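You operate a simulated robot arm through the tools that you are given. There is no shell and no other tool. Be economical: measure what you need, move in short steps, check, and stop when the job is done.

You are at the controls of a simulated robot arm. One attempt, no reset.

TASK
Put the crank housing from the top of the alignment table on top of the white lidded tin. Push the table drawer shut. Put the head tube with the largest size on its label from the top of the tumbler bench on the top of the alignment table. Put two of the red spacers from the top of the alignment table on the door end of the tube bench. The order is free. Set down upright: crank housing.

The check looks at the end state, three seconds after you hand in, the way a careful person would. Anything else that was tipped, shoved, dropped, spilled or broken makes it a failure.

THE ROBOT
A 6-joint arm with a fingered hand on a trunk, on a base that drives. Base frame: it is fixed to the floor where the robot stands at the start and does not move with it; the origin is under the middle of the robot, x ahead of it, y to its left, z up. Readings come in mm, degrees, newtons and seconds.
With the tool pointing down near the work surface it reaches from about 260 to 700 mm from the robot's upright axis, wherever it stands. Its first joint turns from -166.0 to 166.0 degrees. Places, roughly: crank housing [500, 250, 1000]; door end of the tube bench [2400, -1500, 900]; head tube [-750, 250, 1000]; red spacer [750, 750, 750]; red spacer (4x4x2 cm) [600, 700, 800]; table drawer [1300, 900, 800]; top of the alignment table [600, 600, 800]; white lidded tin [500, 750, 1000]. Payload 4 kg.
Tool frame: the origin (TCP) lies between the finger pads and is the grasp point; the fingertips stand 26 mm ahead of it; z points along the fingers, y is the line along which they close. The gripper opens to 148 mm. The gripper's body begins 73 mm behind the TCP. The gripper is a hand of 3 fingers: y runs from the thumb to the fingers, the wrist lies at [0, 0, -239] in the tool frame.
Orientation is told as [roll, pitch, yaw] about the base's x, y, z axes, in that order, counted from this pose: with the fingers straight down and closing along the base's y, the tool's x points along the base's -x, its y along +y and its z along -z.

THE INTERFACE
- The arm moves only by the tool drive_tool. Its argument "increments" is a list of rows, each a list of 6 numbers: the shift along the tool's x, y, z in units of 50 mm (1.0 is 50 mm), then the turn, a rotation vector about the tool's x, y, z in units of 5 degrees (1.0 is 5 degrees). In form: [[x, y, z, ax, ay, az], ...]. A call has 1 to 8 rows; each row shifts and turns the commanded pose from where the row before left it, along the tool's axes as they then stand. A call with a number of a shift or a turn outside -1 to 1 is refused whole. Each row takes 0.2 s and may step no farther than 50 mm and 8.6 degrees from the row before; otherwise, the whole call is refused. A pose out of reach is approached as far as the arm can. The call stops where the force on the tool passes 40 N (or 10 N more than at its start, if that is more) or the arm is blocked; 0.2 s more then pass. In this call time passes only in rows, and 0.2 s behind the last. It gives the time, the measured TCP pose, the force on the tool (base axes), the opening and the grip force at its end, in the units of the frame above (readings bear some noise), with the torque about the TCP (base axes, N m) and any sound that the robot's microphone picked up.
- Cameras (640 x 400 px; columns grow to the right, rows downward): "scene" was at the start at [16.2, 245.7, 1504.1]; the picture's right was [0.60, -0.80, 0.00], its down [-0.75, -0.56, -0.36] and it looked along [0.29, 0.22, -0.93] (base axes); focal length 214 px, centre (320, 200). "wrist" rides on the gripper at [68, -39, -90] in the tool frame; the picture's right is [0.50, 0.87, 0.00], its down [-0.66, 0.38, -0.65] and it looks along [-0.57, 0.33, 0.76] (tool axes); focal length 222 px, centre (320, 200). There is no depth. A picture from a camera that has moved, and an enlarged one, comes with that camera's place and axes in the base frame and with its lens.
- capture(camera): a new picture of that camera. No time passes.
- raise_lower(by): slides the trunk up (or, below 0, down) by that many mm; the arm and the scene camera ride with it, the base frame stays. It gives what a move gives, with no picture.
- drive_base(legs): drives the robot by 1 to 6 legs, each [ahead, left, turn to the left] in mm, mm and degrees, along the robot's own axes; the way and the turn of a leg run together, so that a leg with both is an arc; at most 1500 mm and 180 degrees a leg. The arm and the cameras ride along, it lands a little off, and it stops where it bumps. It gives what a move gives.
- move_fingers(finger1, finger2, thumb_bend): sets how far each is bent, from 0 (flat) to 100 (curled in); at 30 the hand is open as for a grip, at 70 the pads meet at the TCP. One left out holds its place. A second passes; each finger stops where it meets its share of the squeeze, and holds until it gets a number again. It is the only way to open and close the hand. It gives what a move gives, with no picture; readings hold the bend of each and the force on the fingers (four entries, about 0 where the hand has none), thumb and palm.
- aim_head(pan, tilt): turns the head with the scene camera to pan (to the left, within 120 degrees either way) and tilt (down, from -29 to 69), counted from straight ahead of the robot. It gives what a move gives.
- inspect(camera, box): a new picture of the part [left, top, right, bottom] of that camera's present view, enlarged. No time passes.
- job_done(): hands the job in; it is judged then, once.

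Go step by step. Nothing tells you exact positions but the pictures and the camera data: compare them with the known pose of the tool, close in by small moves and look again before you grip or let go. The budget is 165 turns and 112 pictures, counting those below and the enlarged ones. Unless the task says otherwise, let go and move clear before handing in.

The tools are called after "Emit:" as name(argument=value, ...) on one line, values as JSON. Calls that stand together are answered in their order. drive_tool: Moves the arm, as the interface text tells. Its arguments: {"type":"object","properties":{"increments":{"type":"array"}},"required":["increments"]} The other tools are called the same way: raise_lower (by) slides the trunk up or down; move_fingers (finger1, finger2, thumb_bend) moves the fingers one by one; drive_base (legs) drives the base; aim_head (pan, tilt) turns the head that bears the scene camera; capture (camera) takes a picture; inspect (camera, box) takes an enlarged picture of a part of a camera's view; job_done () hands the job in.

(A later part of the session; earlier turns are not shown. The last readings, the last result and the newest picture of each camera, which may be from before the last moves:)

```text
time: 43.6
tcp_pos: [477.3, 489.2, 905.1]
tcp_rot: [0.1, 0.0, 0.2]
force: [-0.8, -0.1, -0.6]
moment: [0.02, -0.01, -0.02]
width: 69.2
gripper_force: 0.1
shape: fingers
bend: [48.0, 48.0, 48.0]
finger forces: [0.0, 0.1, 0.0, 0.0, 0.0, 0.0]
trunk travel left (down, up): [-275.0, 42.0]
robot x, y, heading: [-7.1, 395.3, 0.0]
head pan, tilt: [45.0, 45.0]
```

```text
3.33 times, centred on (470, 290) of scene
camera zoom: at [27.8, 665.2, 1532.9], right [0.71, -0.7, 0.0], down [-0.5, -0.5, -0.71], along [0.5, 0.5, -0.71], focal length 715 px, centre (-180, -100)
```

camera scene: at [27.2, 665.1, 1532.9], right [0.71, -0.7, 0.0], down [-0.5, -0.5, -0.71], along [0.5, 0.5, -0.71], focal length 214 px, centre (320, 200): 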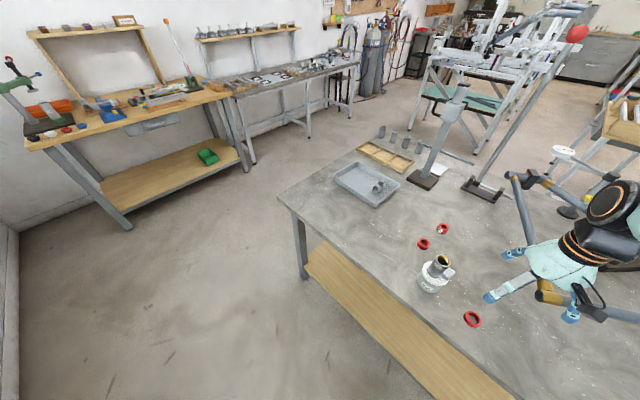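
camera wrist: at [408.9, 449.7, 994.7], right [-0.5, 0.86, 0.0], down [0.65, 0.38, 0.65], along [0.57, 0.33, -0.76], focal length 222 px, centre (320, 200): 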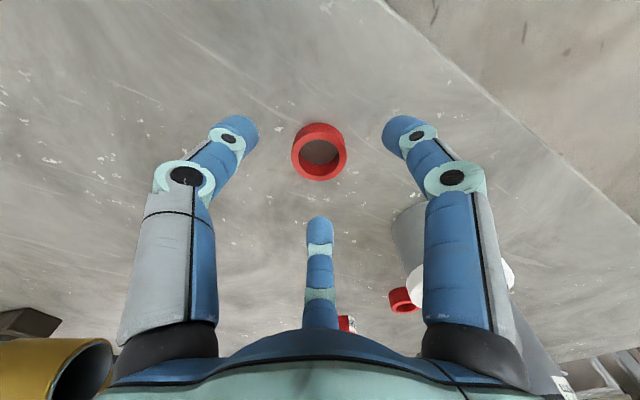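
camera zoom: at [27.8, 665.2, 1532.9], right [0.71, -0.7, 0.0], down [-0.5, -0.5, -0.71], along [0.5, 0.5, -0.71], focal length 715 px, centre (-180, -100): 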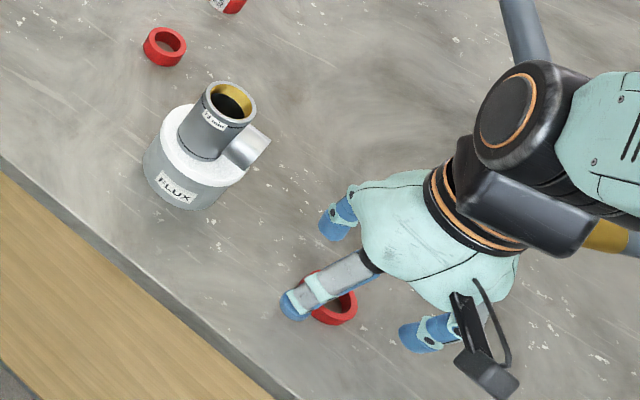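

Emit:
drive_tool(increments=[[-0.06, 0.03, 0.3, 0, 0, 0], [0, 0, 0.16, 0, 0, 0]])

Emit:
drive_tool(increments=[[0, 0, 0.08, 0, 0, 0]])

Emit:
capture(camera="wrist")

```text
time: 44.2
tcp_pos: [480.4, 492.7, 882.1]
tcp_rot: [0.0, -0.2, 0.2]
force: [0.7, 0.5, 0.2]
moment: [0.01, -0.02, -0.01]
width: 69.2
gripper_force: 0.1
shape: fingers
bend: [48.0, 48.0, 48.0]
finger forces: [0.1, 0.0, 0.1, 0.1, 0.0, 0.1]
trunk travel left (down, up): [-275.0, 42.0]
robot x, y, heading: [-0.0, 396.6, 0.1]
head pan, tilt: [45.0, 45.0]
```

```text
time: 44.6
tcp_pos: [481.0, 493.1, 877.3]
tcp_rot: [0.0, -0.1, 0.3]
force: [-1.2, 0.3, -0.6]
moment: [0.03, -0.02, 0.02]
width: 69.6
gripper_force: 0.1
shape: fingers
bend: [48.0, 48.0, 48.0]
finger forces: [0.0, 0.0, 0.0, 0.1, 0.0, 0.0]
trunk travel left (down, up): [-275.0, 42.0]
robot x, y, heading: [1.1, 394.3, 0.3]
head pan, tilt: [45.0, 45.0]
```

```text
78 pictures are left
camera wrist: at [413.2, 452.3, 968.2], right [-0.5, 0.86, 0.0], down [0.65, 0.38, 0.65], along [0.57, 0.33, -0.76], focal length 222 px, centre (320, 200)
```

wrist: 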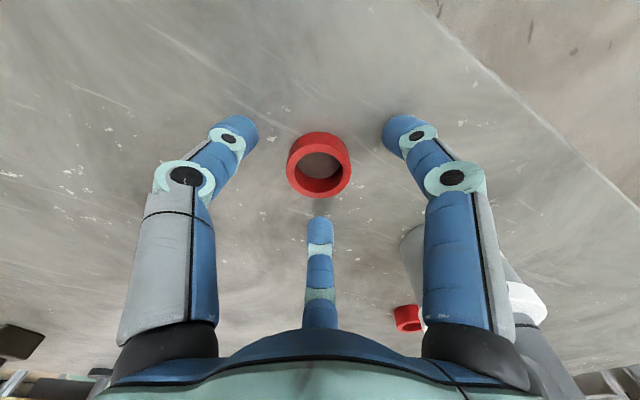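

Emit:
move_fingers(finger1=58, finger2=58, thumb_bend=58)

Emit:
capture(camera="wrist")

```text
time: 45.6
tcp_pos: [481.9, 491.6, 879.1]
tcp_rot: [0.0, 0.0, 0.2]
force: [0.5, -0.1, 0.4]
moment: [-0.02, 0.0, -0.06]
width: 39.7
gripper_force: 0.0
shape: fingers
bend: [57.0, 57.0, 57.0]
finger forces: [0.0, 0.0, 0.0, 0.1, 0.0, 0.0]
trunk travel left (down, up): [-275.0, 42.0]
robot x, y, heading: [0.9, 396.1, 0.1]
head pan, tilt: [45.0, 45.0]
```

```text
77 pictures are left
camera wrist: at [413.0, 452.3, 968.3], right [-0.5, 0.86, 0.0], down [0.65, 0.38, 0.65], along [0.57, 0.33, -0.76], focal length 222 px, centre (320, 200)
```

wrist: 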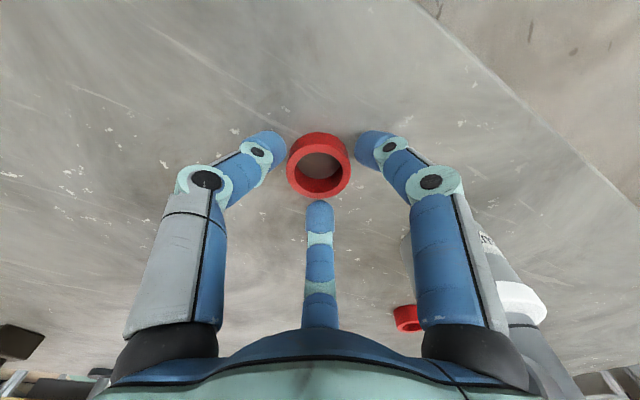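

Emit:
move_fingers(finger1=75, finger2=75, thumb_bend=75)

Emit:
drive_tool(increments=[[0, 0, -0.3, 0, 0, 0], [0, 0, -0.5, 0, 0, 0]])

Emit:
capture(camera="wrist")

```text
time: 46.6
tcp_pos: [479.9, 492.0, 877.5]
tcp_rot: [0.1, -0.1, 0.2]
force: [-0.8, 0.1, -0.6]
moment: [-0.04, 0.02, -0.02]
width: 26.3
gripper_force: 19.4
shape: fingers
bend: [60.0, 60.0, 66.0]
finger forces: [12.4, 11.6, 0.0, 0.1, 14.5, 0.1]
trunk travel left (down, up): [-275.0, 42.0]
robot x, y, heading: [-3.4, 393.9, 0.1]
head pan, tilt: [45.0, 45.0]
```

```text
time: 47.2
tcp_pos: [479.4, 493.2, 918.8]
tcp_rot: [0.1, 0.0, 0.3]
force: [0.5, -0.1, -0.4]
moment: [-0.01, -0.01, -0.05]
width: 26.9
gripper_force: 19.3
shape: fingers
bend: [60.0, 60.0, 66.0]
finger forces: [12.4, 11.7, 0.0, 0.1, 14.5, 0.0]
trunk travel left (down, up): [-275.0, 42.0]
robot x, y, heading: [-2.3, 396.1, 0.2]
head pan, tilt: [45.0, 45.0]
```

```text
76 pictures are left
camera wrist: at [412.7, 452.3, 1008.6], right [-0.5, 0.86, 0.0], down [0.65, 0.38, 0.65], along [0.57, 0.33, -0.76], focal length 222 px, centre (320, 200)
```

wrist: 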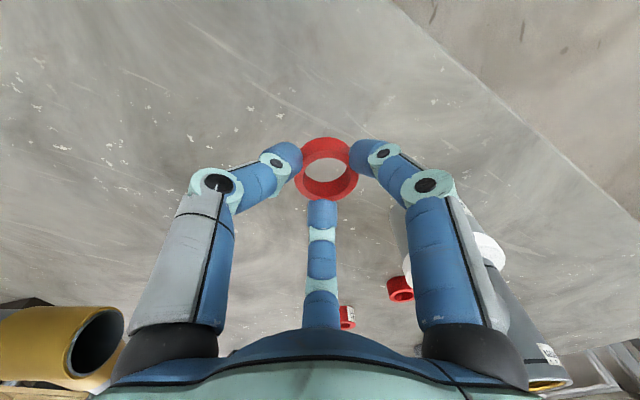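

Spacer A is held. I raise it, retract, and survey the floor toward the tube bench.

Emit:
drive_tool(increments=[[0, 0, -1, 0, 0, 0], [0, 0, -1, 0, 0, 0], [0, 0, -1, 0, 0, 0], [0, 0, -0.6, 0, 0, 0], [1, 0, 0, 0, 0, 0], [1, 0, 0, 0, 0, 0], [1, 0, 0, 0, 0, 0]])

Emit:
drive_tool(increments=[[0.7, 0.7, 0, 0, 0, 0], [0.7, 0.7, 0, 0, 0, 0], [0.7, 0.7, 0, 0, 0, 0], [0.3, 0.95, 0, 0, 0, 0], [0, 1, 0, 0, 0, 0]])

Emit:
aim_head(pan=-45, tilt=30)

Emit:
capture(camera="scene")

```text
time: 48.8
tcp_pos: [327.3, 488.5, 1097.2]
tcp_rot: [0.0, -0.2, 0.1]
force: [0.3, -0.4, -1.0]
moment: [0.05, 0.02, 0.02]
width: 26.5
gripper_force: 19.4
shape: fingers
bend: [60.0, 60.0, 66.0]
finger forces: [12.6, 11.5, 0.0, 0.0, 14.2, 0.0]
trunk travel left (down, up): [-275.0, 42.0]
robot x, y, heading: [-1.5, 395.3, 0.1]
head pan, tilt: [45.0, 45.0]
```

```text
time: 50.0
tcp_pos: [211.1, 693.6, 1096.6]
tcp_rot: [-0.1, 0.0, 0.2]
force: [-0.8, 0.5, -0.5]
moment: [-0.02, -0.02, 0.04]
width: 26.4
gripper_force: 19.3
shape: fingers
bend: [60.0, 60.0, 66.0]
finger forces: [12.5, 11.4, 0.0, 0.1, 14.3, 0.0]
trunk travel left (down, up): [-275.0, 42.0]
robot x, y, heading: [-0.2, 393.5, 0.5]
head pan, tilt: [45.0, 45.0]
```

```text
time: 51.7
tcp_pos: [210.5, 692.1, 1097.0]
tcp_rot: [0.0, 0.1, 0.2]
force: [0.1, 0.1, -0.6]
moment: [0.0, 0.0, -0.01]
width: 26.3
gripper_force: 18.9
shape: fingers
bend: [60.0, 60.0, 66.0]
finger forces: [12.5, 11.4, 0.0, 0.0, 14.2, 0.0]
trunk travel left (down, up): [-275.0, 42.0]
robot x, y, heading: [-2.1, 398.0, 0.3]
head pan, tilt: [-45.0, 30.0]
```

```text
75 pictures are left
camera scene: at [34.2, 543.7, 1555.5], right [-0.7, -0.71, 0.0], down [-0.36, 0.35, -0.87], along [0.62, -0.61, -0.5], focal length 214 px, centre (320, 200)
```

scene: 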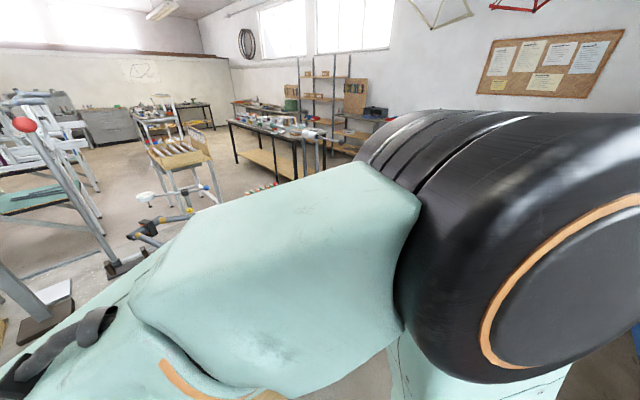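

The arm hides the floor; I strafe back right along the clear aisle to beyond the table's end, then look ahead.

Emit:
drive_base(legs=[[-30, -1200, 0]])

Emit:
aim_head(pan=-10, tilt=35)

Emit:
capture(camera="scene")

Emit:
aim_head(pan=30, tilt=35)

Emit:
capture(camera="scene")

```text
time: 62.6
tcp_pos: [191.1, -526.0, 1097.0]
tcp_rot: [0.0, 0.1, 1.2]
force: [0.3, -0.1, -0.2]
moment: [0.03, 0.0, -0.03]
width: 26.0
gripper_force: 19.5
shape: fingers
bend: [60.0, 60.0, 66.0]
finger forces: [12.5, 11.3, 0.1, 0.1, 14.3, 0.1]
trunk travel left (down, up): [-275.0, 42.0]
robot x, y, heading: [-12.2, -826.7, 1.4]
head pan, tilt: [-45.0, 30.0]
```

```text
time: 63.7
tcp_pos: [191.8, -526.7, 1096.3]
tcp_rot: [0.1, -0.1, 1.4]
force: [0.2, 0.0, -0.5]
moment: [-0.01, -0.02, 0.0]
width: 26.0
gripper_force: 18.9
shape: fingers
bend: [60.0, 60.0, 66.0]
finger forces: [12.5, 11.4, 0.0, 0.0, 14.3, 0.1]
trunk travel left (down, up): [-275.0, 42.0]
robot x, y, heading: [-12.8, -827.3, 1.2]
head pan, tilt: [-10.0, 35.0]
```

```text
74 pictures are left
camera scene: at [39.2, -628.6, 1547.8], right [-0.15, -0.99, 0.0], down [-0.57, 0.09, -0.82], along [0.81, -0.13, -0.57], focal length 214 px, centre (320, 200)
```

scene: 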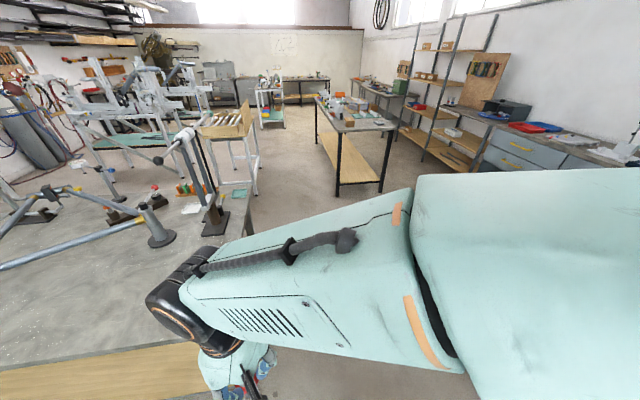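

```text
time: 64.7
tcp_pos: [192.1, -526.9, 1097.2]
tcp_rot: [0.0, 0.0, 1.3]
force: [-0.8, 0.8, -0.9]
moment: [0.02, 0.03, 0.0]
width: 26.4
gripper_force: 19.3
shape: fingers
bend: [60.0, 60.0, 66.0]
finger forces: [12.5, 11.5, 0.0, 0.0, 14.4, 0.0]
trunk travel left (down, up): [-275.0, 42.0]
robot x, y, heading: [-15.0, -825.8, 1.1]
head pan, tilt: [30.0, 35.0]
```

```text
73 pictures are left
camera scene: at [27.5, -569.5, 1547.7], right [0.52, -0.86, 0.0], down [-0.49, -0.3, -0.82], along [0.7, 0.42, -0.57], focal length 214 px, centre (320, 200)
```

scene: 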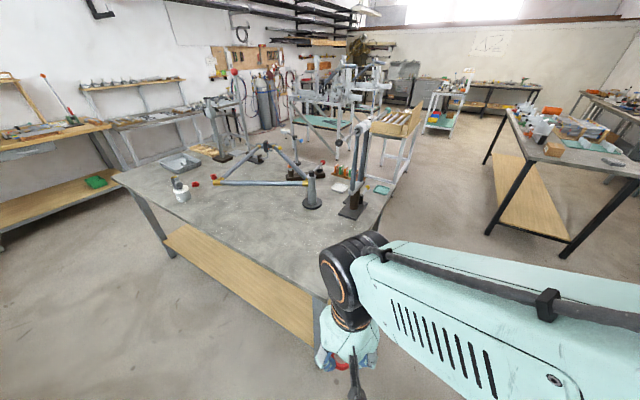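

The tube bench runs along x from about 2050, with its near (door) end at y −1150…−1770. I drive toward its end.

Emit:
drive_base(legs=[[780, -320, 0], [750, -320, 0]])

Emit:
aim_head(pan=0, tilt=50)

Emit:
capture(camera="scene")

Emit:
capture(camera="wrist")

```text
time: 73.2
tcp_pos: [1721.5, -1162.2, 1095.4]
tcp_rot: [0.1, 0.0, 0.6]
force: [-0.4, -0.7, -0.1]
moment: [0.03, -0.01, 0.0]
width: 26.5
gripper_force: 18.7
shape: fingers
bend: [60.0, 61.0, 66.0]
finger forces: [12.5, 11.4, 0.0, 0.0, 14.2, 0.1]
trunk travel left (down, up): [-275.0, 42.0]
robot x, y, heading: [1508.6, -1457.9, 0.7]
head pan, tilt: [30.0, 35.0]
```

```text
time: 74.1
tcp_pos: [1721.5, -1162.2, 1095.1]
tcp_rot: [0.0, 0.0, 0.5]
force: [-1.6, 0.0, -0.3]
moment: [-0.01, 0.0, 0.01]
width: 26.2
gripper_force: 18.7
shape: fingers
bend: [60.0, 61.0, 66.0]
finger forces: [12.6, 11.5, 0.1, 0.0, 14.2, 0.1]
trunk travel left (down, up): [-275.0, 42.0]
robot x, y, heading: [1513.8, -1464.5, 0.8]
head pan, tilt: [0.0, 50.0]
```

```text
72 pictures are left
camera scene: at [1558.3, -1247.1, 1526.0], right [0.01, -1.0, 0.0], down [-0.77, -0.01, -0.64], along [0.64, 0.01, -0.77], focal length 214 px, centre (320, 200)
```

scene: 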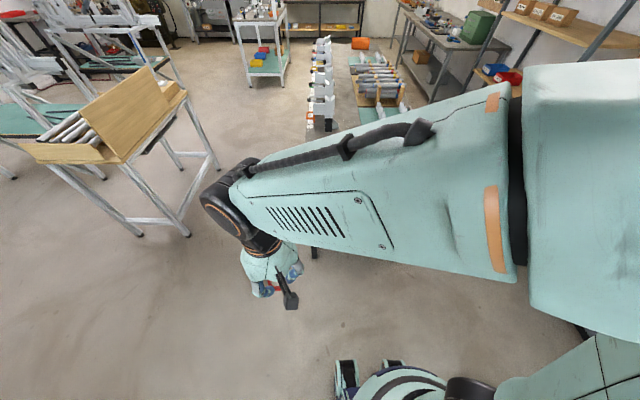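

```text
71 pictures are left
camera wrist: at [1654.3, -1202.1, 1186.3], right [-0.51, 0.86, 0.0], down [0.65, 0.38, 0.65], along [0.56, 0.33, -0.76], focal length 222 px, centre (320, 200)
```

wrist: 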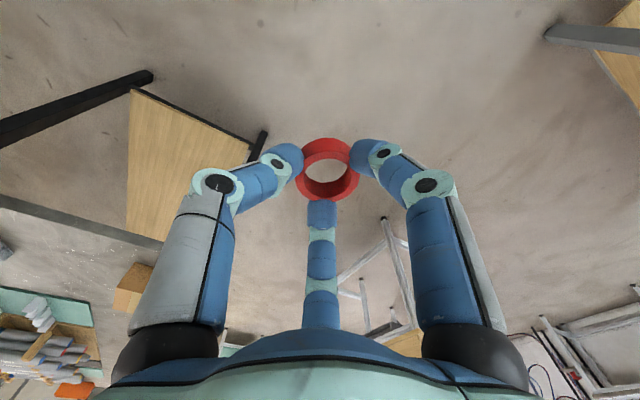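

Emit:
drive_tool(increments=[[-0.8, -0.6, 0, 0, 0, 0], [-0.8, -0.6, 0, 0, 0, 0], [-0.8, -0.6, 0, 0, 0, 0], [-0.8, -0.6, 0, 0, 0, 0], [-0.8, -0.6, 0, 0, 0, 0]])

Emit:
capture(camera="scene")

Emit:
capture(camera="wrist")

```text
time: 75.3
tcp_pos: [1925.8, -1311.0, 1095.8]
tcp_rot: [0.0, 0.1, 0.6]
force: [-0.1, -0.8, -0.2]
moment: [-0.02, 0.03, 0.0]
width: 26.6
gripper_force: 19.5
shape: fingers
bend: [60.0, 61.0, 66.0]
finger forces: [12.6, 11.3, 0.0, 0.0, 14.2, 0.0]
trunk travel left (down, up): [-275.0, 42.0]
robot x, y, heading: [1510.4, -1459.6, 0.6]
head pan, tilt: [0.0, 50.0]
```

```text
70 pictures are left
camera scene: at [1559.5, -1247.8, 1526.1], right [0.01, -1.0, 0.0], down [-0.77, -0.01, -0.64], along [0.64, 0.01, -0.77], focal length 214 px, centre (320, 200)
```

scene: 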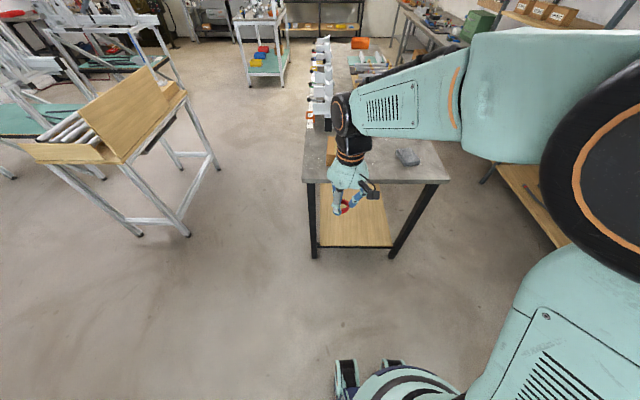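

```text
69 pictures are left
camera wrist: at [1857.9, -1350.7, 1185.5], right [-0.51, 0.86, 0.0], down [0.65, 0.38, 0.65], along [0.56, 0.33, -0.76], focal length 222 px, centre (320, 200)
```

wrist: 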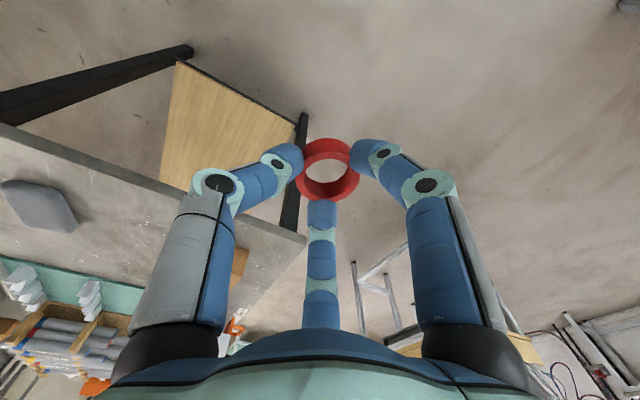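

The bench's near end is at x≈2178; a free spot is around (2290,−1440). I roll 150 mm closer and extend the arm.

Emit:
drive_base(legs=[[160, 0, 0]])

Emit:
drive_tool(increments=[[-0.85, -0.5, 0, 0, 0, 0], [-0.85, -0.5, 0, 0, 0, 0], [-0.85, -0.5, 0, 0, 0, 0], [-0.85, -0.5, 0, 0, 0, 0], [-0.6, -0.3, 0, 0, 0, 0]])

Emit:
capture(camera="scene")

Emit:
capture(camera="wrist")

```text
time: 76.7
tcp_pos: [2087.9, -1307.6, 1094.7]
tcp_rot: [0.0, 0.0, 0.6]
force: [0.0, -1.1, -1.1]
moment: [0.03, 0.04, -0.01]
width: 26.2
gripper_force: 19.2
shape: fingers
bend: [60.0, 61.0, 66.0]
finger forces: [12.5, 11.3, 0.0, 0.0, 14.1, 0.0]
trunk travel left (down, up): [-275.0, 42.0]
robot x, y, heading: [1672.8, -1456.1, 0.5]
head pan, tilt: [0.0, 50.0]
```

```text
time: 77.9
tcp_pos: [2288.6, -1423.1, 1095.7]
tcp_rot: [0.1, 0.0, 0.6]
force: [0.6, -0.5, 0.6]
moment: [0.03, 0.0, 0.03]
width: 25.7
gripper_force: 19.4
shape: fingers
bend: [59.0, 61.0, 66.0]
finger forces: [12.6, 11.2, 0.1, 0.0, 14.1, 0.0]
trunk travel left (down, up): [-275.0, 42.0]
robot x, y, heading: [1676.7, -1459.0, 0.5]
head pan, tilt: [0.0, 50.0]
```

```text
68 pictures are left
camera scene: at [1722.2, -1245.9, 1526.0], right [0.01, -1.0, 0.0], down [-0.77, -0.01, -0.64], along [0.64, 0.01, -0.77], focal length 214 px, centre (320, 200)
```

scene: 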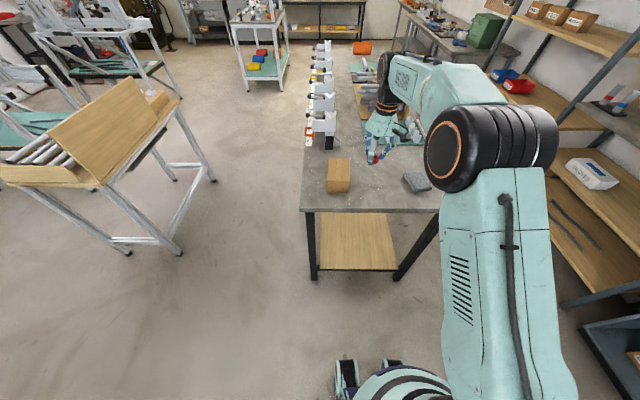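

```text
67 pictures are left
camera wrist: at [2221.5, -1463.3, 1186.6], right [-0.51, 0.86, 0.0], down [0.65, 0.39, 0.65], along [0.56, 0.33, -0.76], focal length 222 px, centre (320, 200)
```

wrist: 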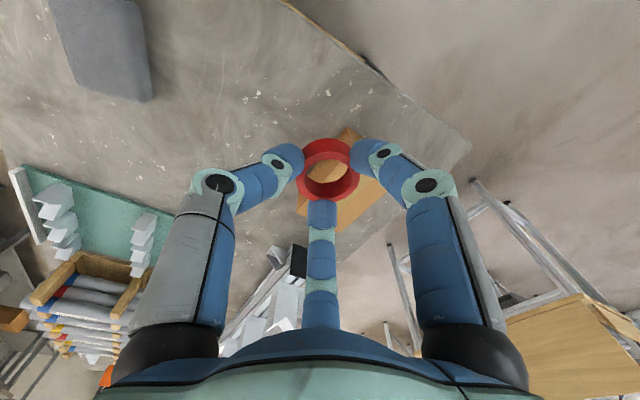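

Emit:
drive_tool(increments=[[0.26, -0.77, 0, 0, 0, 0], [0.26, -0.77, 0, 0, 0, 0], [0, 0, 0.8, 0, 0, 0], [0, 0, 0.8, 0, 0, 0], [0, 0, 0.6, 0, 0, 0]])

Emit:
capture(camera="wrist")

Emit:
inspect(camera="scene", box=[290, 110, 470, 222])

```text
time: 79.1
tcp_pos: [2262.0, -1497.8, 984.5]
tcp_rot: [0.0, 0.0, 0.6]
force: [-0.1, -0.6, -0.5]
moment: [-0.01, 0.01, 0.03]
width: 26.0
gripper_force: 19.0
shape: fingers
bend: [59.0, 61.0, 66.0]
finger forces: [12.5, 11.2, 0.1, 0.0, 14.0, 0.0]
trunk travel left (down, up): [-275.0, 42.0]
robot x, y, heading: [1674.5, -1458.9, 0.5]
head pan, tilt: [0.0, 50.0]
```

```text
66 pictures are left
camera wrist: at [2194.9, -1537.9, 1075.0], right [-0.51, 0.86, 0.0], down [0.65, 0.38, 0.65], along [0.56, 0.33, -0.76], focal length 222 px, centre (320, 200)
```

wrist: 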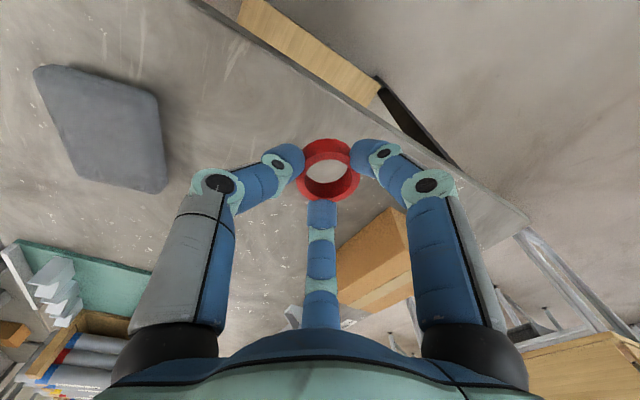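

```text
3.56 times, centred on (380, 166) of scene
camera zoom: at [1721.9, -1245.6, 1526.0], right [0.01, -1.0, 0.0], down [-0.77, -0.01, -0.64], along [0.64, 0.01, -0.77], focal length 763 px, centre (107, 321)
```

zoom: 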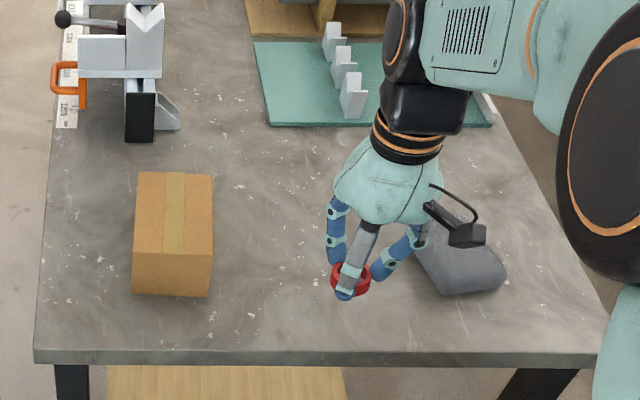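

Emit:
drive_tool(increments=[[0, 0, 0.4, 0, 0, 0], [0, 0, 0.2, 0, 0, 0]])

Emit:
drive_tool(increments=[[0, 0, 0.1, 0, 0, 0]])

Emit:
inspect(camera="scene", box=[370, 160, 450, 210])

```text
time: 79.7
tcp_pos: [2262.6, -1497.8, 955.4]
tcp_rot: [0.0, 0.1, 0.6]
force: [0.2, 1.1, -0.2]
moment: [0.03, 0.02, -0.01]
width: 25.8
gripper_force: 18.7
shape: fingers
bend: [59.0, 61.0, 66.0]
finger forces: [12.6, 11.1, 0.0, 0.0, 14.0, 0.0]
trunk travel left (down, up): [-275.0, 42.0]
robot x, y, heading: [1674.1, -1459.9, 0.9]
head pan, tilt: [0.0, 50.0]
```

```text
time: 80.1
tcp_pos: [2262.7, -1497.3, 951.4]
tcp_rot: [0.0, -0.1, 0.6]
force: [0.0, 0.4, -0.6]
moment: [0.01, 0.02, -0.04]
width: 25.8
gripper_force: 18.9
shape: fingers
bend: [59.0, 61.0, 66.0]
finger forces: [12.6, 11.2, 0.1, 0.0, 14.1, 0.0]
trunk travel left (down, up): [-275.0, 42.0]
robot x, y, heading: [1676.7, -1458.2, 0.6]
head pan, tilt: [0.0, 50.0]
```

```text
8.00 times, centred on (410, 185) of scene
camera zoom: at [1721.5, -1245.6, 1526.0], right [0.01, -1.0, 0.0], down [-0.77, -0.01, -0.64], along [0.64, 0.01, -0.77], focal length 1716 px, centre (-400, 320)
```

zoom: 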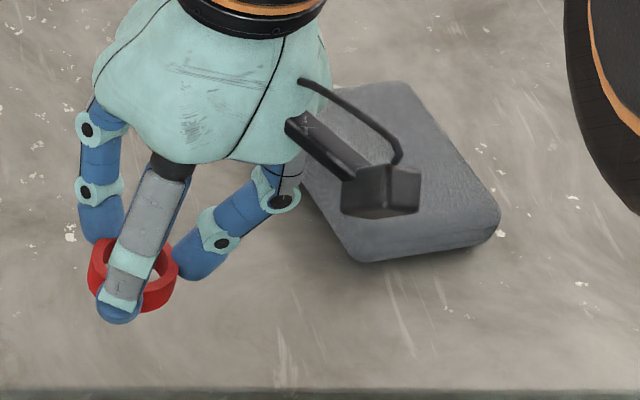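

Emit:
drive_tool(increments=[[0, 0, 0.1, 0, 0, 0]])

Emit:
drive_tool(increments=[[0, 0, 0.08, 0, 0, 0]])

Emit:
drive_tool(increments=[[0, 0, 0.06, 0, 0, 0]])

```text
time: 80.5
tcp_pos: [2263.2, -1499.1, 945.7]
tcp_rot: [0.0, 0.0, 0.6]
force: [-0.7, 1.1, -0.3]
moment: [0.02, -0.01, 0.02]
width: 25.9
gripper_force: 19.1
shape: fingers
bend: [59.0, 61.0, 66.0]
finger forces: [12.7, 11.1, 0.1, 0.0, 14.0, 0.0]
trunk travel left (down, up): [-275.0, 42.0]
robot x, y, heading: [1681.4, -1457.9, 0.4]
head pan, tilt: [0.0, 50.0]
```

```text
time: 80.9
tcp_pos: [2262.4, -1498.5, 941.8]
tcp_rot: [-0.1, 0.0, 0.6]
force: [-0.3, 1.1, 0.3]
moment: [0.0, 0.0, 0.01]
width: 26.0
gripper_force: 18.5
shape: fingers
bend: [59.0, 61.0, 66.0]
finger forces: [12.7, 11.0, 0.0, 0.0, 14.0, 0.1]
trunk travel left (down, up): [-275.0, 42.0]
robot x, y, heading: [1675.7, -1456.8, 0.6]
head pan, tilt: [0.0, 50.0]
```

```text
time: 81.3
tcp_pos: [2262.2, -1498.0, 940.0]
tcp_rot: [0.0, 0.0, 0.7]
force: [-0.5, 0.2, -0.6]
moment: [-0.02, 0.02, -0.02]
width: 25.9
gripper_force: 18.7
shape: fingers
bend: [59.0, 61.0, 66.0]
finger forces: [12.7, 11.2, 0.0, 0.0, 14.0, 0.0]
trunk travel left (down, up): [-275.0, 42.0]
robot x, y, heading: [1676.8, -1456.9, 0.3]
head pan, tilt: [0.0, 50.0]
```

Emit:
drive_tool(increments=[[0, 0, 0.06, 0, 0, 0]])

Emit:
drive_tool(increments=[[0, 0, 0.06, 0, 0, 0]])

Emit:
inspect(camera="scene", box=[370, 160, 450, 210])

```text
time: 81.7
tcp_pos: [2262.2, -1498.0, 934.9]
tcp_rot: [0.0, 0.1, 0.6]
force: [-0.4, -0.6, 0.2]
moment: [0.03, 0.02, 0.0]
width: 26.0
gripper_force: 19.0
shape: fingers
bend: [59.0, 61.0, 66.0]
finger forces: [12.6, 11.1, 0.0, 0.1, 14.0, 0.0]
trunk travel left (down, up): [-275.0, 42.0]
robot x, y, heading: [1675.6, -1456.2, 0.6]
head pan, tilt: [0.0, 50.0]
```

```text
time: 82.1
tcp_pos: [2262.0, -1498.0, 931.8]
tcp_rot: [0.0, 0.0, 0.6]
force: [-0.7, 0.2, 0.4]
moment: [-0.02, 0.0, 0.04]
width: 26.1
gripper_force: 19.0
shape: fingers
bend: [59.0, 61.0, 66.0]
finger forces: [12.7, 11.2, 0.1, 0.0, 14.0, 0.1]
trunk travel left (down, up): [-275.0, 42.0]
robot x, y, heading: [1675.3, -1458.1, 0.5]
head pan, tilt: [0.0, 50.0]
```

```text
8.00 times, centred on (410, 185) of scene
camera zoom: at [1721.5, -1245.6, 1526.0], right [0.01, -1.0, 0.0], down [-0.77, -0.01, -0.64], along [0.64, 0.01, -0.77], focal length 1716 px, centre (-400, 320)
```

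zoom: 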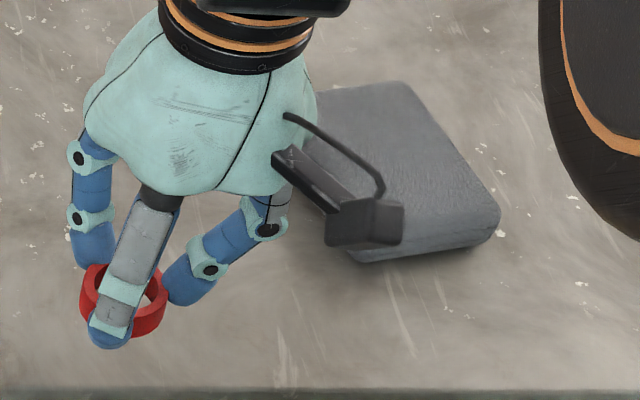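

Emit:
drive_tool(increments=[[0, 0, 0.1, 0, 0, 0], [0, 0, 0.1, 0, 0, 0]])

Emit:
drive_tool(increments=[[0, 0, 0.08, 0, 0, 0]])

Emit:
drive_tool(increments=[[0, 0, 0.08, 0, 0, 0]])

Emit:
inspect(camera="scene", box=[370, 160, 450, 210])

```text
time: 82.7
tcp_pos: [2262.3, -1498.3, 922.0]
tcp_rot: [0.0, 0.0, 0.6]
force: [-0.2, 0.3, -1.0]
moment: [0.0, -0.02, -0.02]
width: 26.1
gripper_force: 18.5
shape: fingers
bend: [59.0, 61.0, 66.0]
finger forces: [12.6, 11.1, 0.0, 0.0, 14.0, 0.1]
trunk travel left (down, up): [-275.0, 42.0]
robot x, y, heading: [1675.6, -1458.8, 0.5]
head pan, tilt: [0.0, 50.0]
```

```text
time: 83.1
tcp_pos: [2263.5, -1498.2, 919.2]
tcp_rot: [-0.1, 0.0, 0.7]
force: [-0.2, 0.2, 0.8]
moment: [-0.02, 0.02, 0.01]
width: 26.0
gripper_force: 18.6
shape: fingers
bend: [59.0, 61.0, 66.0]
finger forces: [12.7, 11.0, 0.0, 0.1, 13.9, 0.0]
trunk travel left (down, up): [-275.0, 42.0]
robot x, y, heading: [1673.7, -1456.2, 0.7]
head pan, tilt: [0.0, 50.0]
```

```text
time: 83.5
tcp_pos: [2262.1, -1498.1, 914.6]
tcp_rot: [0.0, -0.1, 0.6]
force: [0.3, -0.3, -0.4]
moment: [0.04, 0.0, -0.02]
width: 26.1
gripper_force: 18.9
shape: fingers
bend: [59.0, 61.0, 66.0]
finger forces: [12.6, 11.1, 0.1, 0.0, 13.9, 0.0]
trunk travel left (down, up): [-275.0, 42.0]
robot x, y, heading: [1670.9, -1457.2, 0.5]
head pan, tilt: [0.0, 50.0]
```

```text
8.00 times, centred on (410, 185) of scene
camera zoom: at [1721.5, -1245.6, 1526.0], right [0.01, -1.0, 0.0], down [-0.77, -0.01, -0.64], along [0.64, 0.01, -0.77], focal length 1716 px, centre (-400, 320)
```

zoom: 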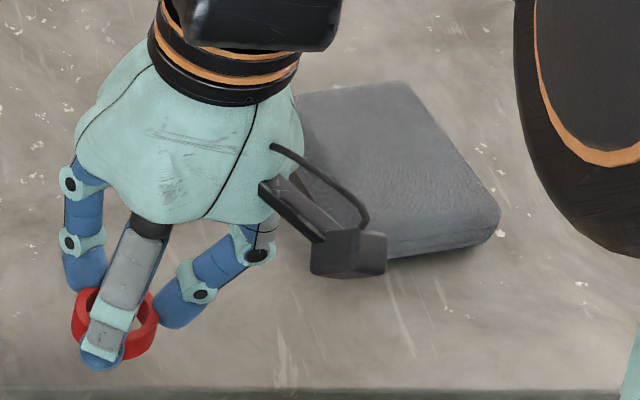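

Emit:
drive_tool(increments=[[0, 0, 0.08, 0, 0, 0], [0, 0, 0.08, 0, 0, 0]])

Emit:
drive_tool(increments=[[0, 0, 0.08, 0, 0, 0]])

Emit:
drive_tool(increments=[[0, 0, 0.07, 0, 0, 0]])

```text
time: 84.1
tcp_pos: [2264.4, -1498.1, 906.0]
tcp_rot: [0.0, 0.1, 0.6]
force: [0.5, -0.2, -0.3]
moment: [0.02, -0.02, 0.02]
width: 26.3
gripper_force: 18.7
shape: fingers
bend: [59.0, 61.0, 66.0]
finger forces: [12.7, 11.1, 0.0, 0.1, 14.0, 0.0]
trunk travel left (down, up): [-275.0, 42.0]
robot x, y, heading: [1675.4, -1455.5, 0.6]
head pan, tilt: [0.0, 50.0]
```

```text
time: 84.5
tcp_pos: [2263.0, -1498.9, 902.7]
tcp_rot: [-0.1, 0.0, 0.5]
force: [0.0, 0.1, 0.2]
moment: [-0.01, -0.01, 0.0]
width: 25.8
gripper_force: 19.1
shape: fingers
bend: [59.0, 61.0, 66.0]
finger forces: [12.8, 11.2, 0.0, 0.1, 14.0, 0.1]
trunk travel left (down, up): [-275.0, 42.0]
robot x, y, heading: [1672.1, -1455.9, 0.7]
head pan, tilt: [0.0, 50.0]
```

```text
time: 84.9
tcp_pos: [2264.2, -1498.2, 899.9]
tcp_rot: [0.1, 0.0, 0.5]
force: [-1.2, -0.4, -1.4]
moment: [-0.02, 0.01, -0.01]
width: 26.0
gripper_force: 18.9
shape: fingers
bend: [59.0, 61.0, 66.0]
finger forces: [12.7, 11.1, 0.1, 0.0, 14.0, 0.0]
trunk travel left (down, up): [-275.0, 42.0]
robot x, y, heading: [1673.5, -1455.4, 0.5]
head pan, tilt: [0.0, 50.0]
```

Emit:
drive_tool(increments=[[0, 0, 0.07, 0, 0, 0]])

Emit:
drive_tool(increments=[[0, 0, 0.07, 0, 0, 0]])

Emit:
inspect(camera="scene", box=[370, 160, 450, 210])

Emit:
inspect(camera="wrist", box=[220, 100, 420, 225])

```text
time: 85.3
tcp_pos: [2262.8, -1497.7, 896.0]
tcp_rot: [0.0, -0.1, 0.5]
force: [0.2, -1.3, 6.1]
moment: [0.11, 0.01, 0.01]
width: 25.9
gripper_force: 19.6
shape: fingers
bend: [60.0, 61.0, 66.0]
finger forces: [12.5, 11.9, 0.0, 0.0, 14.8, 0.0]
trunk travel left (down, up): [-275.0, 42.0]
robot x, y, heading: [1673.4, -1457.2, 0.3]
head pan, tilt: [0.0, 50.0]
```

```text
time: 85.7
tcp_pos: [2262.3, -1498.1, 895.6]
tcp_rot: [0.0, -0.3, 0.5]
force: [-0.3, -1.3, 20.9]
moment: [0.21, 0.07, 0.04]
width: 25.9
gripper_force: 22.6
shape: fingers
bend: [59.0, 61.0, 66.0]
finger forces: [14.9, 13.5, 0.0, 0.0, 17.3, 0.0]
trunk travel left (down, up): [-275.0, 42.0]
robot x, y, heading: [1677.3, -1457.3, 0.9]
head pan, tilt: [0.0, 50.0]
```

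```text
8.00 times, centred on (410, 185) of scene
camera zoom: at [1719.1, -1245.8, 1526.4], right [0.01, -1.0, 0.0], down [-0.77, -0.01, -0.64], along [0.64, 0.01, -0.77], focal length 1716 px, centre (-400, 320)
```

zoom: 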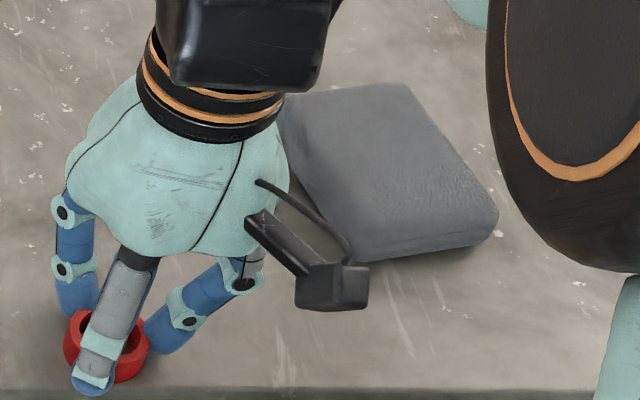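

```text
3.20 times, centred on (320, 162) of wrist
camera zoom: at [2194.8, -1539.0, 984.9], right [-0.51, 0.86, 0.0], down [0.65, 0.38, 0.66], along [0.57, 0.33, -0.75], focal length 711 px, centre (320, 320)
```

zoom: 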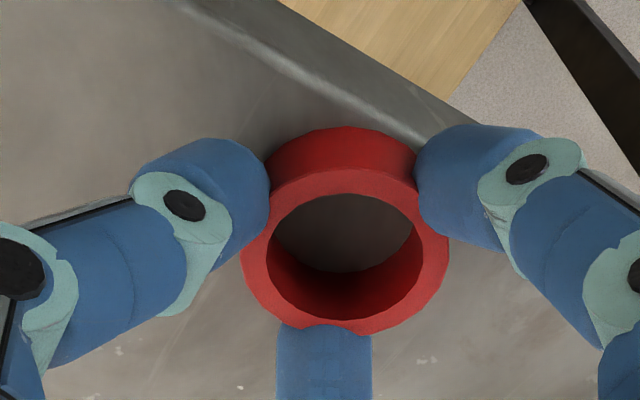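

Contact at z≈855, but it's close to the edge; I lift slightly, shift 55 mm inward and set down.

Emit:
drive_tool(increments=[[0, 0, -0.5, 0, 0, 0], [-0.55, 0, 0, 0, 0, 0], [-0.55, 0, 0, 0, 0, 0], [0, 0, 0.3, 0, 0, 0]])

Emit:
drive_tool(increments=[[0, 0, 0.08, 0, 0, 0]])

Emit:
drive_tool(increments=[[0, 0, 0.07, 0, 0, 0]])

```text
time: 86.7
tcp_pos: [2317.7, -1498.3, 901.8]
tcp_rot: [0.0, 0.0, 0.6]
force: [0.2, -0.3, -0.6]
moment: [-0.04, -0.02, 0.02]
width: 26.1
gripper_force: 18.0
shape: fingers
bend: [59.0, 60.0, 66.0]
finger forces: [12.1, 11.1, 0.0, 0.0, 13.7, 0.1]
trunk travel left (down, up): [-275.0, 42.0]
robot x, y, heading: [1673.6, -1459.5, 0.5]
head pan, tilt: [0.0, 50.0]
```

```text
time: 87.1
tcp_pos: [2317.2, -1498.1, 897.7]
tcp_rot: [0.1, 0.0, 0.5]
force: [0.0, 0.0, 0.2]
moment: [0.03, 0.0, 0.01]
width: 26.0
gripper_force: 18.5
shape: fingers
bend: [59.0, 60.0, 66.0]
finger forces: [12.1, 11.0, 0.0, 0.0, 13.7, 0.0]
trunk travel left (down, up): [-275.0, 42.0]
robot x, y, heading: [1675.0, -1457.2, 0.4]
head pan, tilt: [0.0, 50.0]
```

```text
time: 87.5
tcp_pos: [2317.7, -1498.0, 896.7]
tcp_rot: [0.0, -0.3, 0.4]
force: [-0.4, -1.9, 8.9]
moment: [0.2, 0.07, -0.01]
width: 26.0
gripper_force: 20.3
shape: fingers
bend: [59.0, 60.0, 66.0]
finger forces: [13.2, 11.6, 0.1, 0.0, 14.8, 0.0]
trunk travel left (down, up): [-275.0, 42.0]
robot x, y, heading: [1674.9, -1456.8, 0.4]
head pan, tilt: [0.0, 50.0]
```

Touching down at 9 N. I open the hand and lift.

Emit:
move_fingers(finger1=48, finger2=48, thumb_bend=48)

Emit:
drive_tool(increments=[[0, 0, -0.6, 0, 0, 0], [0, 0, -1, 0, 0, 0], [0, 0, -1, 0, 0, 0], [0, 0, -1, 0, 0, 0], [0, 0, -0.6, 0, 0, 0]])

Emit:
capture(camera="wrist")

Emit:
inspect(camera="scene", box=[290, 110, 470, 222])

```text
time: 88.5
tcp_pos: [2317.6, -1497.2, 893.6]
tcp_rot: [0.0, -0.1, 0.7]
force: [-0.7, -0.2, -0.5]
moment: [-0.02, 0.02, 0.01]
width: 68.1
gripper_force: 0.0
shape: fingers
bend: [48.0, 48.0, 48.0]
finger forces: [0.1, 0.0, 0.0, 0.0, 0.0, 0.0]
trunk travel left (down, up): [-275.0, 42.0]
robot x, y, heading: [1675.3, -1457.1, 0.7]
head pan, tilt: [0.0, 50.0]
```

```text
time: 89.7
tcp_pos: [2316.4, -1498.3, 1104.1]
tcp_rot: [-0.1, -0.1, 0.5]
force: [-0.9, -0.8, -0.1]
moment: [-0.02, 0.02, 0.01]
width: 68.3
gripper_force: 0.0
shape: fingers
bend: [48.0, 48.0, 48.0]
finger forces: [0.1, 0.0, 0.0, 0.1, 0.0, 0.0]
trunk travel left (down, up): [-275.0, 42.0]
robot x, y, heading: [1673.5, -1458.0, 0.4]
head pan, tilt: [0.0, 50.0]
```

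```text
59 pictures are left
camera wrist: at [2249.2, -1538.7, 1195.1], right [-0.51, 0.86, 0.0], down [0.65, 0.38, 0.65], along [0.56, 0.33, -0.76], focal length 222 px, centre (320, 200)
```

wrist: 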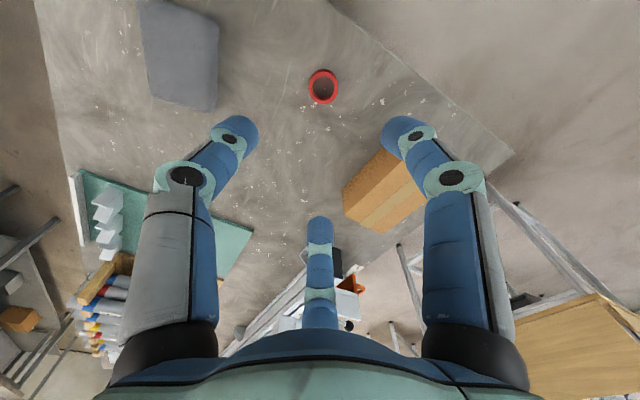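

```text
3.56 times, centred on (380, 166) of scene
camera zoom: at [1721.4, -1245.6, 1526.0], right [0.01, -1.0, 0.0], down [-0.77, -0.01, -0.64], along [0.64, 0.01, -0.77], focal length 763 px, centre (107, 321)
```

zoom: 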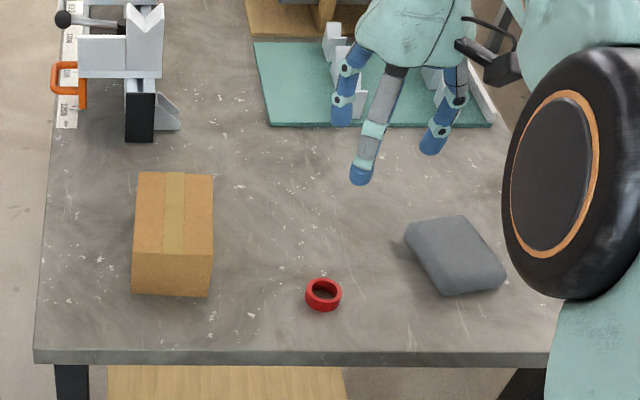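

Spacer 1 is down. I retract the arm, back away, and look toward the alignment table's far side for the drawer.

Emit:
drive_tool(increments=[[1, 0, 0, 0, 0, 0], [1, 0, 0, 0, 0, 0], [1, 0, 0, 0, 0, 0], [0.8, 0.6, 0, 0, 0, 0], [0.8, 0.6, 0, 0, 0, 0], [0.8, 0.6, 0, 0, 0, 0], [0.8, 0.6, 0, 0, 0, 0]])

Emit:
drive_tool(increments=[[0.6, 0.8, 0, 0, 0, 0], [0.6, 0.8, 0, 0, 0, 0], [0.6, 0.8, 0, 0, 0, 0], [0.3, 0.9, 0, 0, 0, 0], [0, 0.8, 0, 0, 0, 0]])

Emit:
drive_base(legs=[[-100, 500, 0]])

Emit:
aim_head(pan=100, tilt=30)

Emit:
capture(camera="scene")

```text
time: 91.3
tcp_pos: [2003.5, -1381.8, 1104.8]
tcp_rot: [-0.1, -0.1, 0.5]
force: [-0.6, 0.1, -0.3]
moment: [-0.03, -0.03, 0.01]
width: 68.3
gripper_force: 0.0
shape: fingers
bend: [48.0, 48.0, 48.0]
finger forces: [0.0, 0.0, 0.1, 0.1, 0.0, 0.0]
trunk travel left (down, up): [-275.0, 42.0]
robot x, y, heading: [1674.6, -1456.9, 0.5]
head pan, tilt: [0.0, 50.0]
```

```text
time: 92.5
tcp_pos: [1897.4, -1176.6, 1104.1]
tcp_rot: [-0.1, 0.0, 0.5]
force: [0.7, 0.4, 0.6]
moment: [0.0, -0.03, -0.02]
width: 68.6
gripper_force: 0.0
shape: fingers
bend: [48.0, 48.0, 48.0]
finger forces: [0.1, 0.0, 0.0, 0.0, 0.1, 0.1]
trunk travel left (down, up): [-275.0, 42.0]
robot x, y, heading: [1677.8, -1460.0, 0.4]
head pan, tilt: [0.0, 50.0]
```

```text
time: 97.4
tcp_pos: [1792.3, -677.6, 1104.3]
tcp_rot: [0.0, 0.0, 0.7]
force: [-1.2, 0.0, 0.1]
moment: [-0.01, -0.02, -0.03]
width: 68.6
gripper_force: 0.0
shape: fingers
bend: [48.0, 48.0, 48.0]
finger forces: [0.0, 0.1, 0.0, 0.0, 0.0, 0.1]
trunk travel left (down, up): [-275.0, 42.0]
robot x, y, heading: [1568.9, -955.3, 0.6]
head pan, tilt: [0.0, 50.0]
```

```text
time: 99.2
tcp_pos: [1791.7, -676.9, 1105.2]
tcp_rot: [0.0, 0.0, 0.7]
force: [-0.8, 0.1, -0.1]
moment: [0.0, 0.02, 0.01]
width: 68.5
gripper_force: 0.0
shape: fingers
bend: [48.0, 48.0, 48.0]
finger forces: [0.1, 0.0, 0.1, 0.1, 0.0, 0.0]
trunk travel left (down, up): [-275.0, 42.0]
robot x, y, heading: [1570.3, -957.9, 0.9]
head pan, tilt: [100.0, 30.0]
```

```text
57 pictures are left
camera scene: at [1522.4, -657.8, 1555.5], right [0.98, 0.19, 0.0], down [0.09, -0.49, -0.87], along [-0.16, 0.85, -0.5], focal length 214 px, centre (320, 200)
```

scene: 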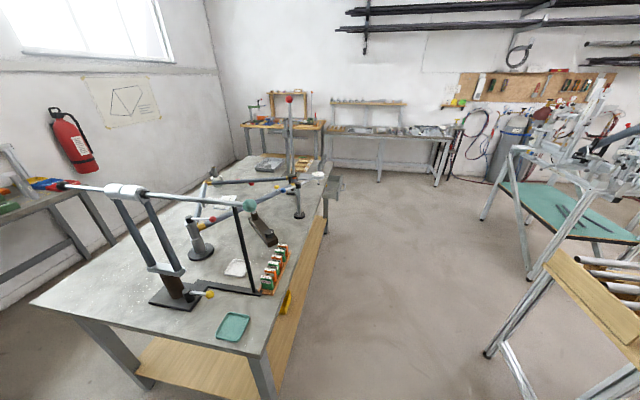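

The drawer juts from the table's far side near (1346,960); the aisle is clear. I drive there and turn to face it.

Emit:
drive_base(legs=[[180, 950, 0], [60, 900, 0], [0, 0, 180]])

Emit:
aim_head(pan=0, tilt=45)

Emit:
capture(camera="scene")

Emit:
capture(camera="wrist")

```text
time: 123.2
tcp_pos: [1557.0, 636.9, 1104.6]
tcp_rot: [0.0, 0.0, -179.8]
force: [0.1, -0.3, -0.2]
moment: [0.01, 0.0, -0.01]
width: 68.5
gripper_force: 0.1
shape: fingers
bend: [48.0, 48.0, 48.0]
finger forces: [0.0, 0.0, 0.0, 0.0, 0.0, 0.1]
trunk travel left (down, up): [-275.0, 42.0]
robot x, y, heading: [1779.1, 917.9, -179.7]
head pan, tilt: [100.0, 30.0]
```

```text
time: 125.0
tcp_pos: [1556.7, 636.4, 1104.3]
tcp_rot: [0.0, 0.0, -179.8]
force: [-0.6, -0.1, 0.1]
moment: [-0.04, 0.05, 0.01]
width: 68.5
gripper_force: 0.2
shape: fingers
bend: [48.0, 48.0, 48.0]
finger forces: [0.0, 0.0, 0.0, 0.1, 0.1, 0.0]
trunk travel left (down, up): [-275.0, 42.0]
robot x, y, heading: [1784.4, 911.7, -179.9]
head pan, tilt: [0.0, 45.0]
```

```text
56 pictures are left
camera scene: at [1728.8, 707.3, 1532.9], right [0.0, 1.0, 0.0], down [0.71, 0.0, -0.71], along [-0.71, 0.0, -0.71], focal length 214 px, centre (320, 200)
```

scene: 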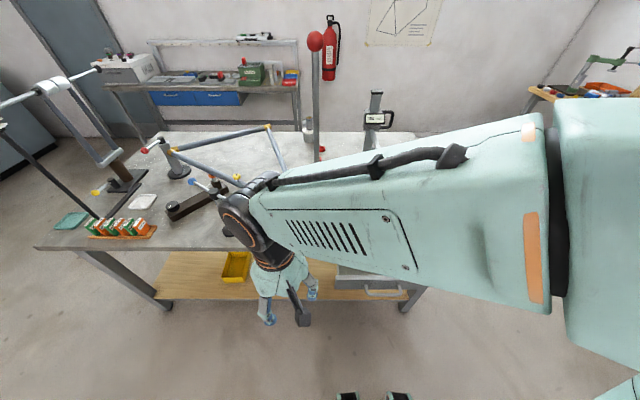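

```text
55 pictures are left
camera wrist: at [1624.7, 675.2, 1195.2], right [0.5, -0.86, 0.0], down [-0.65, -0.38, 0.65], along [-0.57, -0.33, -0.76], focal length 222 px, centre (320, 200)
```

wrist: 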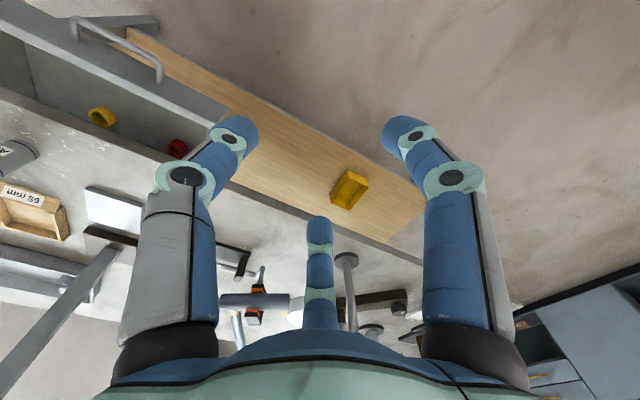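

Emit:
inspect(camera="wrist", box=[0, 0, 260, 165])

Emit:
inspect(camera="scene", box=[250, 230, 450, 340])

```text
2.42 times, centred on (130, 82) of wrist
camera zoom: at [1624.7, 675.2, 1195.2], right [0.5, -0.86, 0.0], down [-0.65, -0.38, 0.65], along [-0.57, -0.33, -0.76], focal length 538 px, centre (781, 485)
```

zoom: 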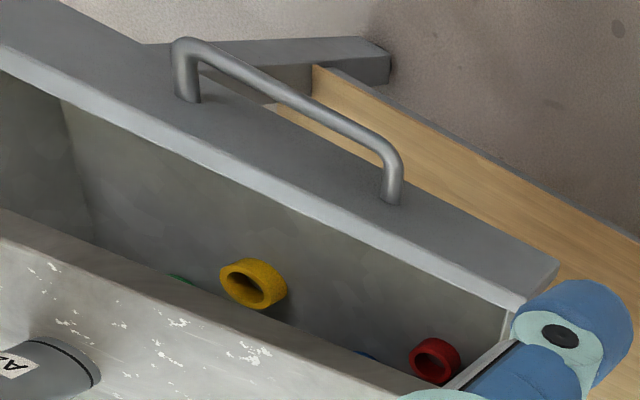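

```text
3.20 times, centred on (350, 285) of scene
camera zoom: at [1728.8, 707.3, 1532.9], right [0.0, 1.0, 0.0], down [0.71, 0.0, -0.71], along [-0.71, 0.0, -0.71], focal length 686 px, centre (224, -72)
```

zoom: 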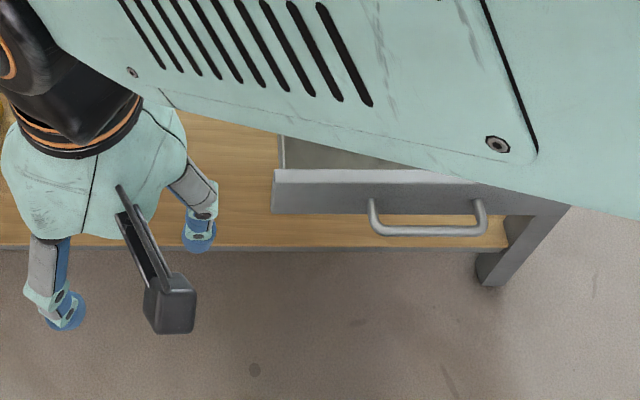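

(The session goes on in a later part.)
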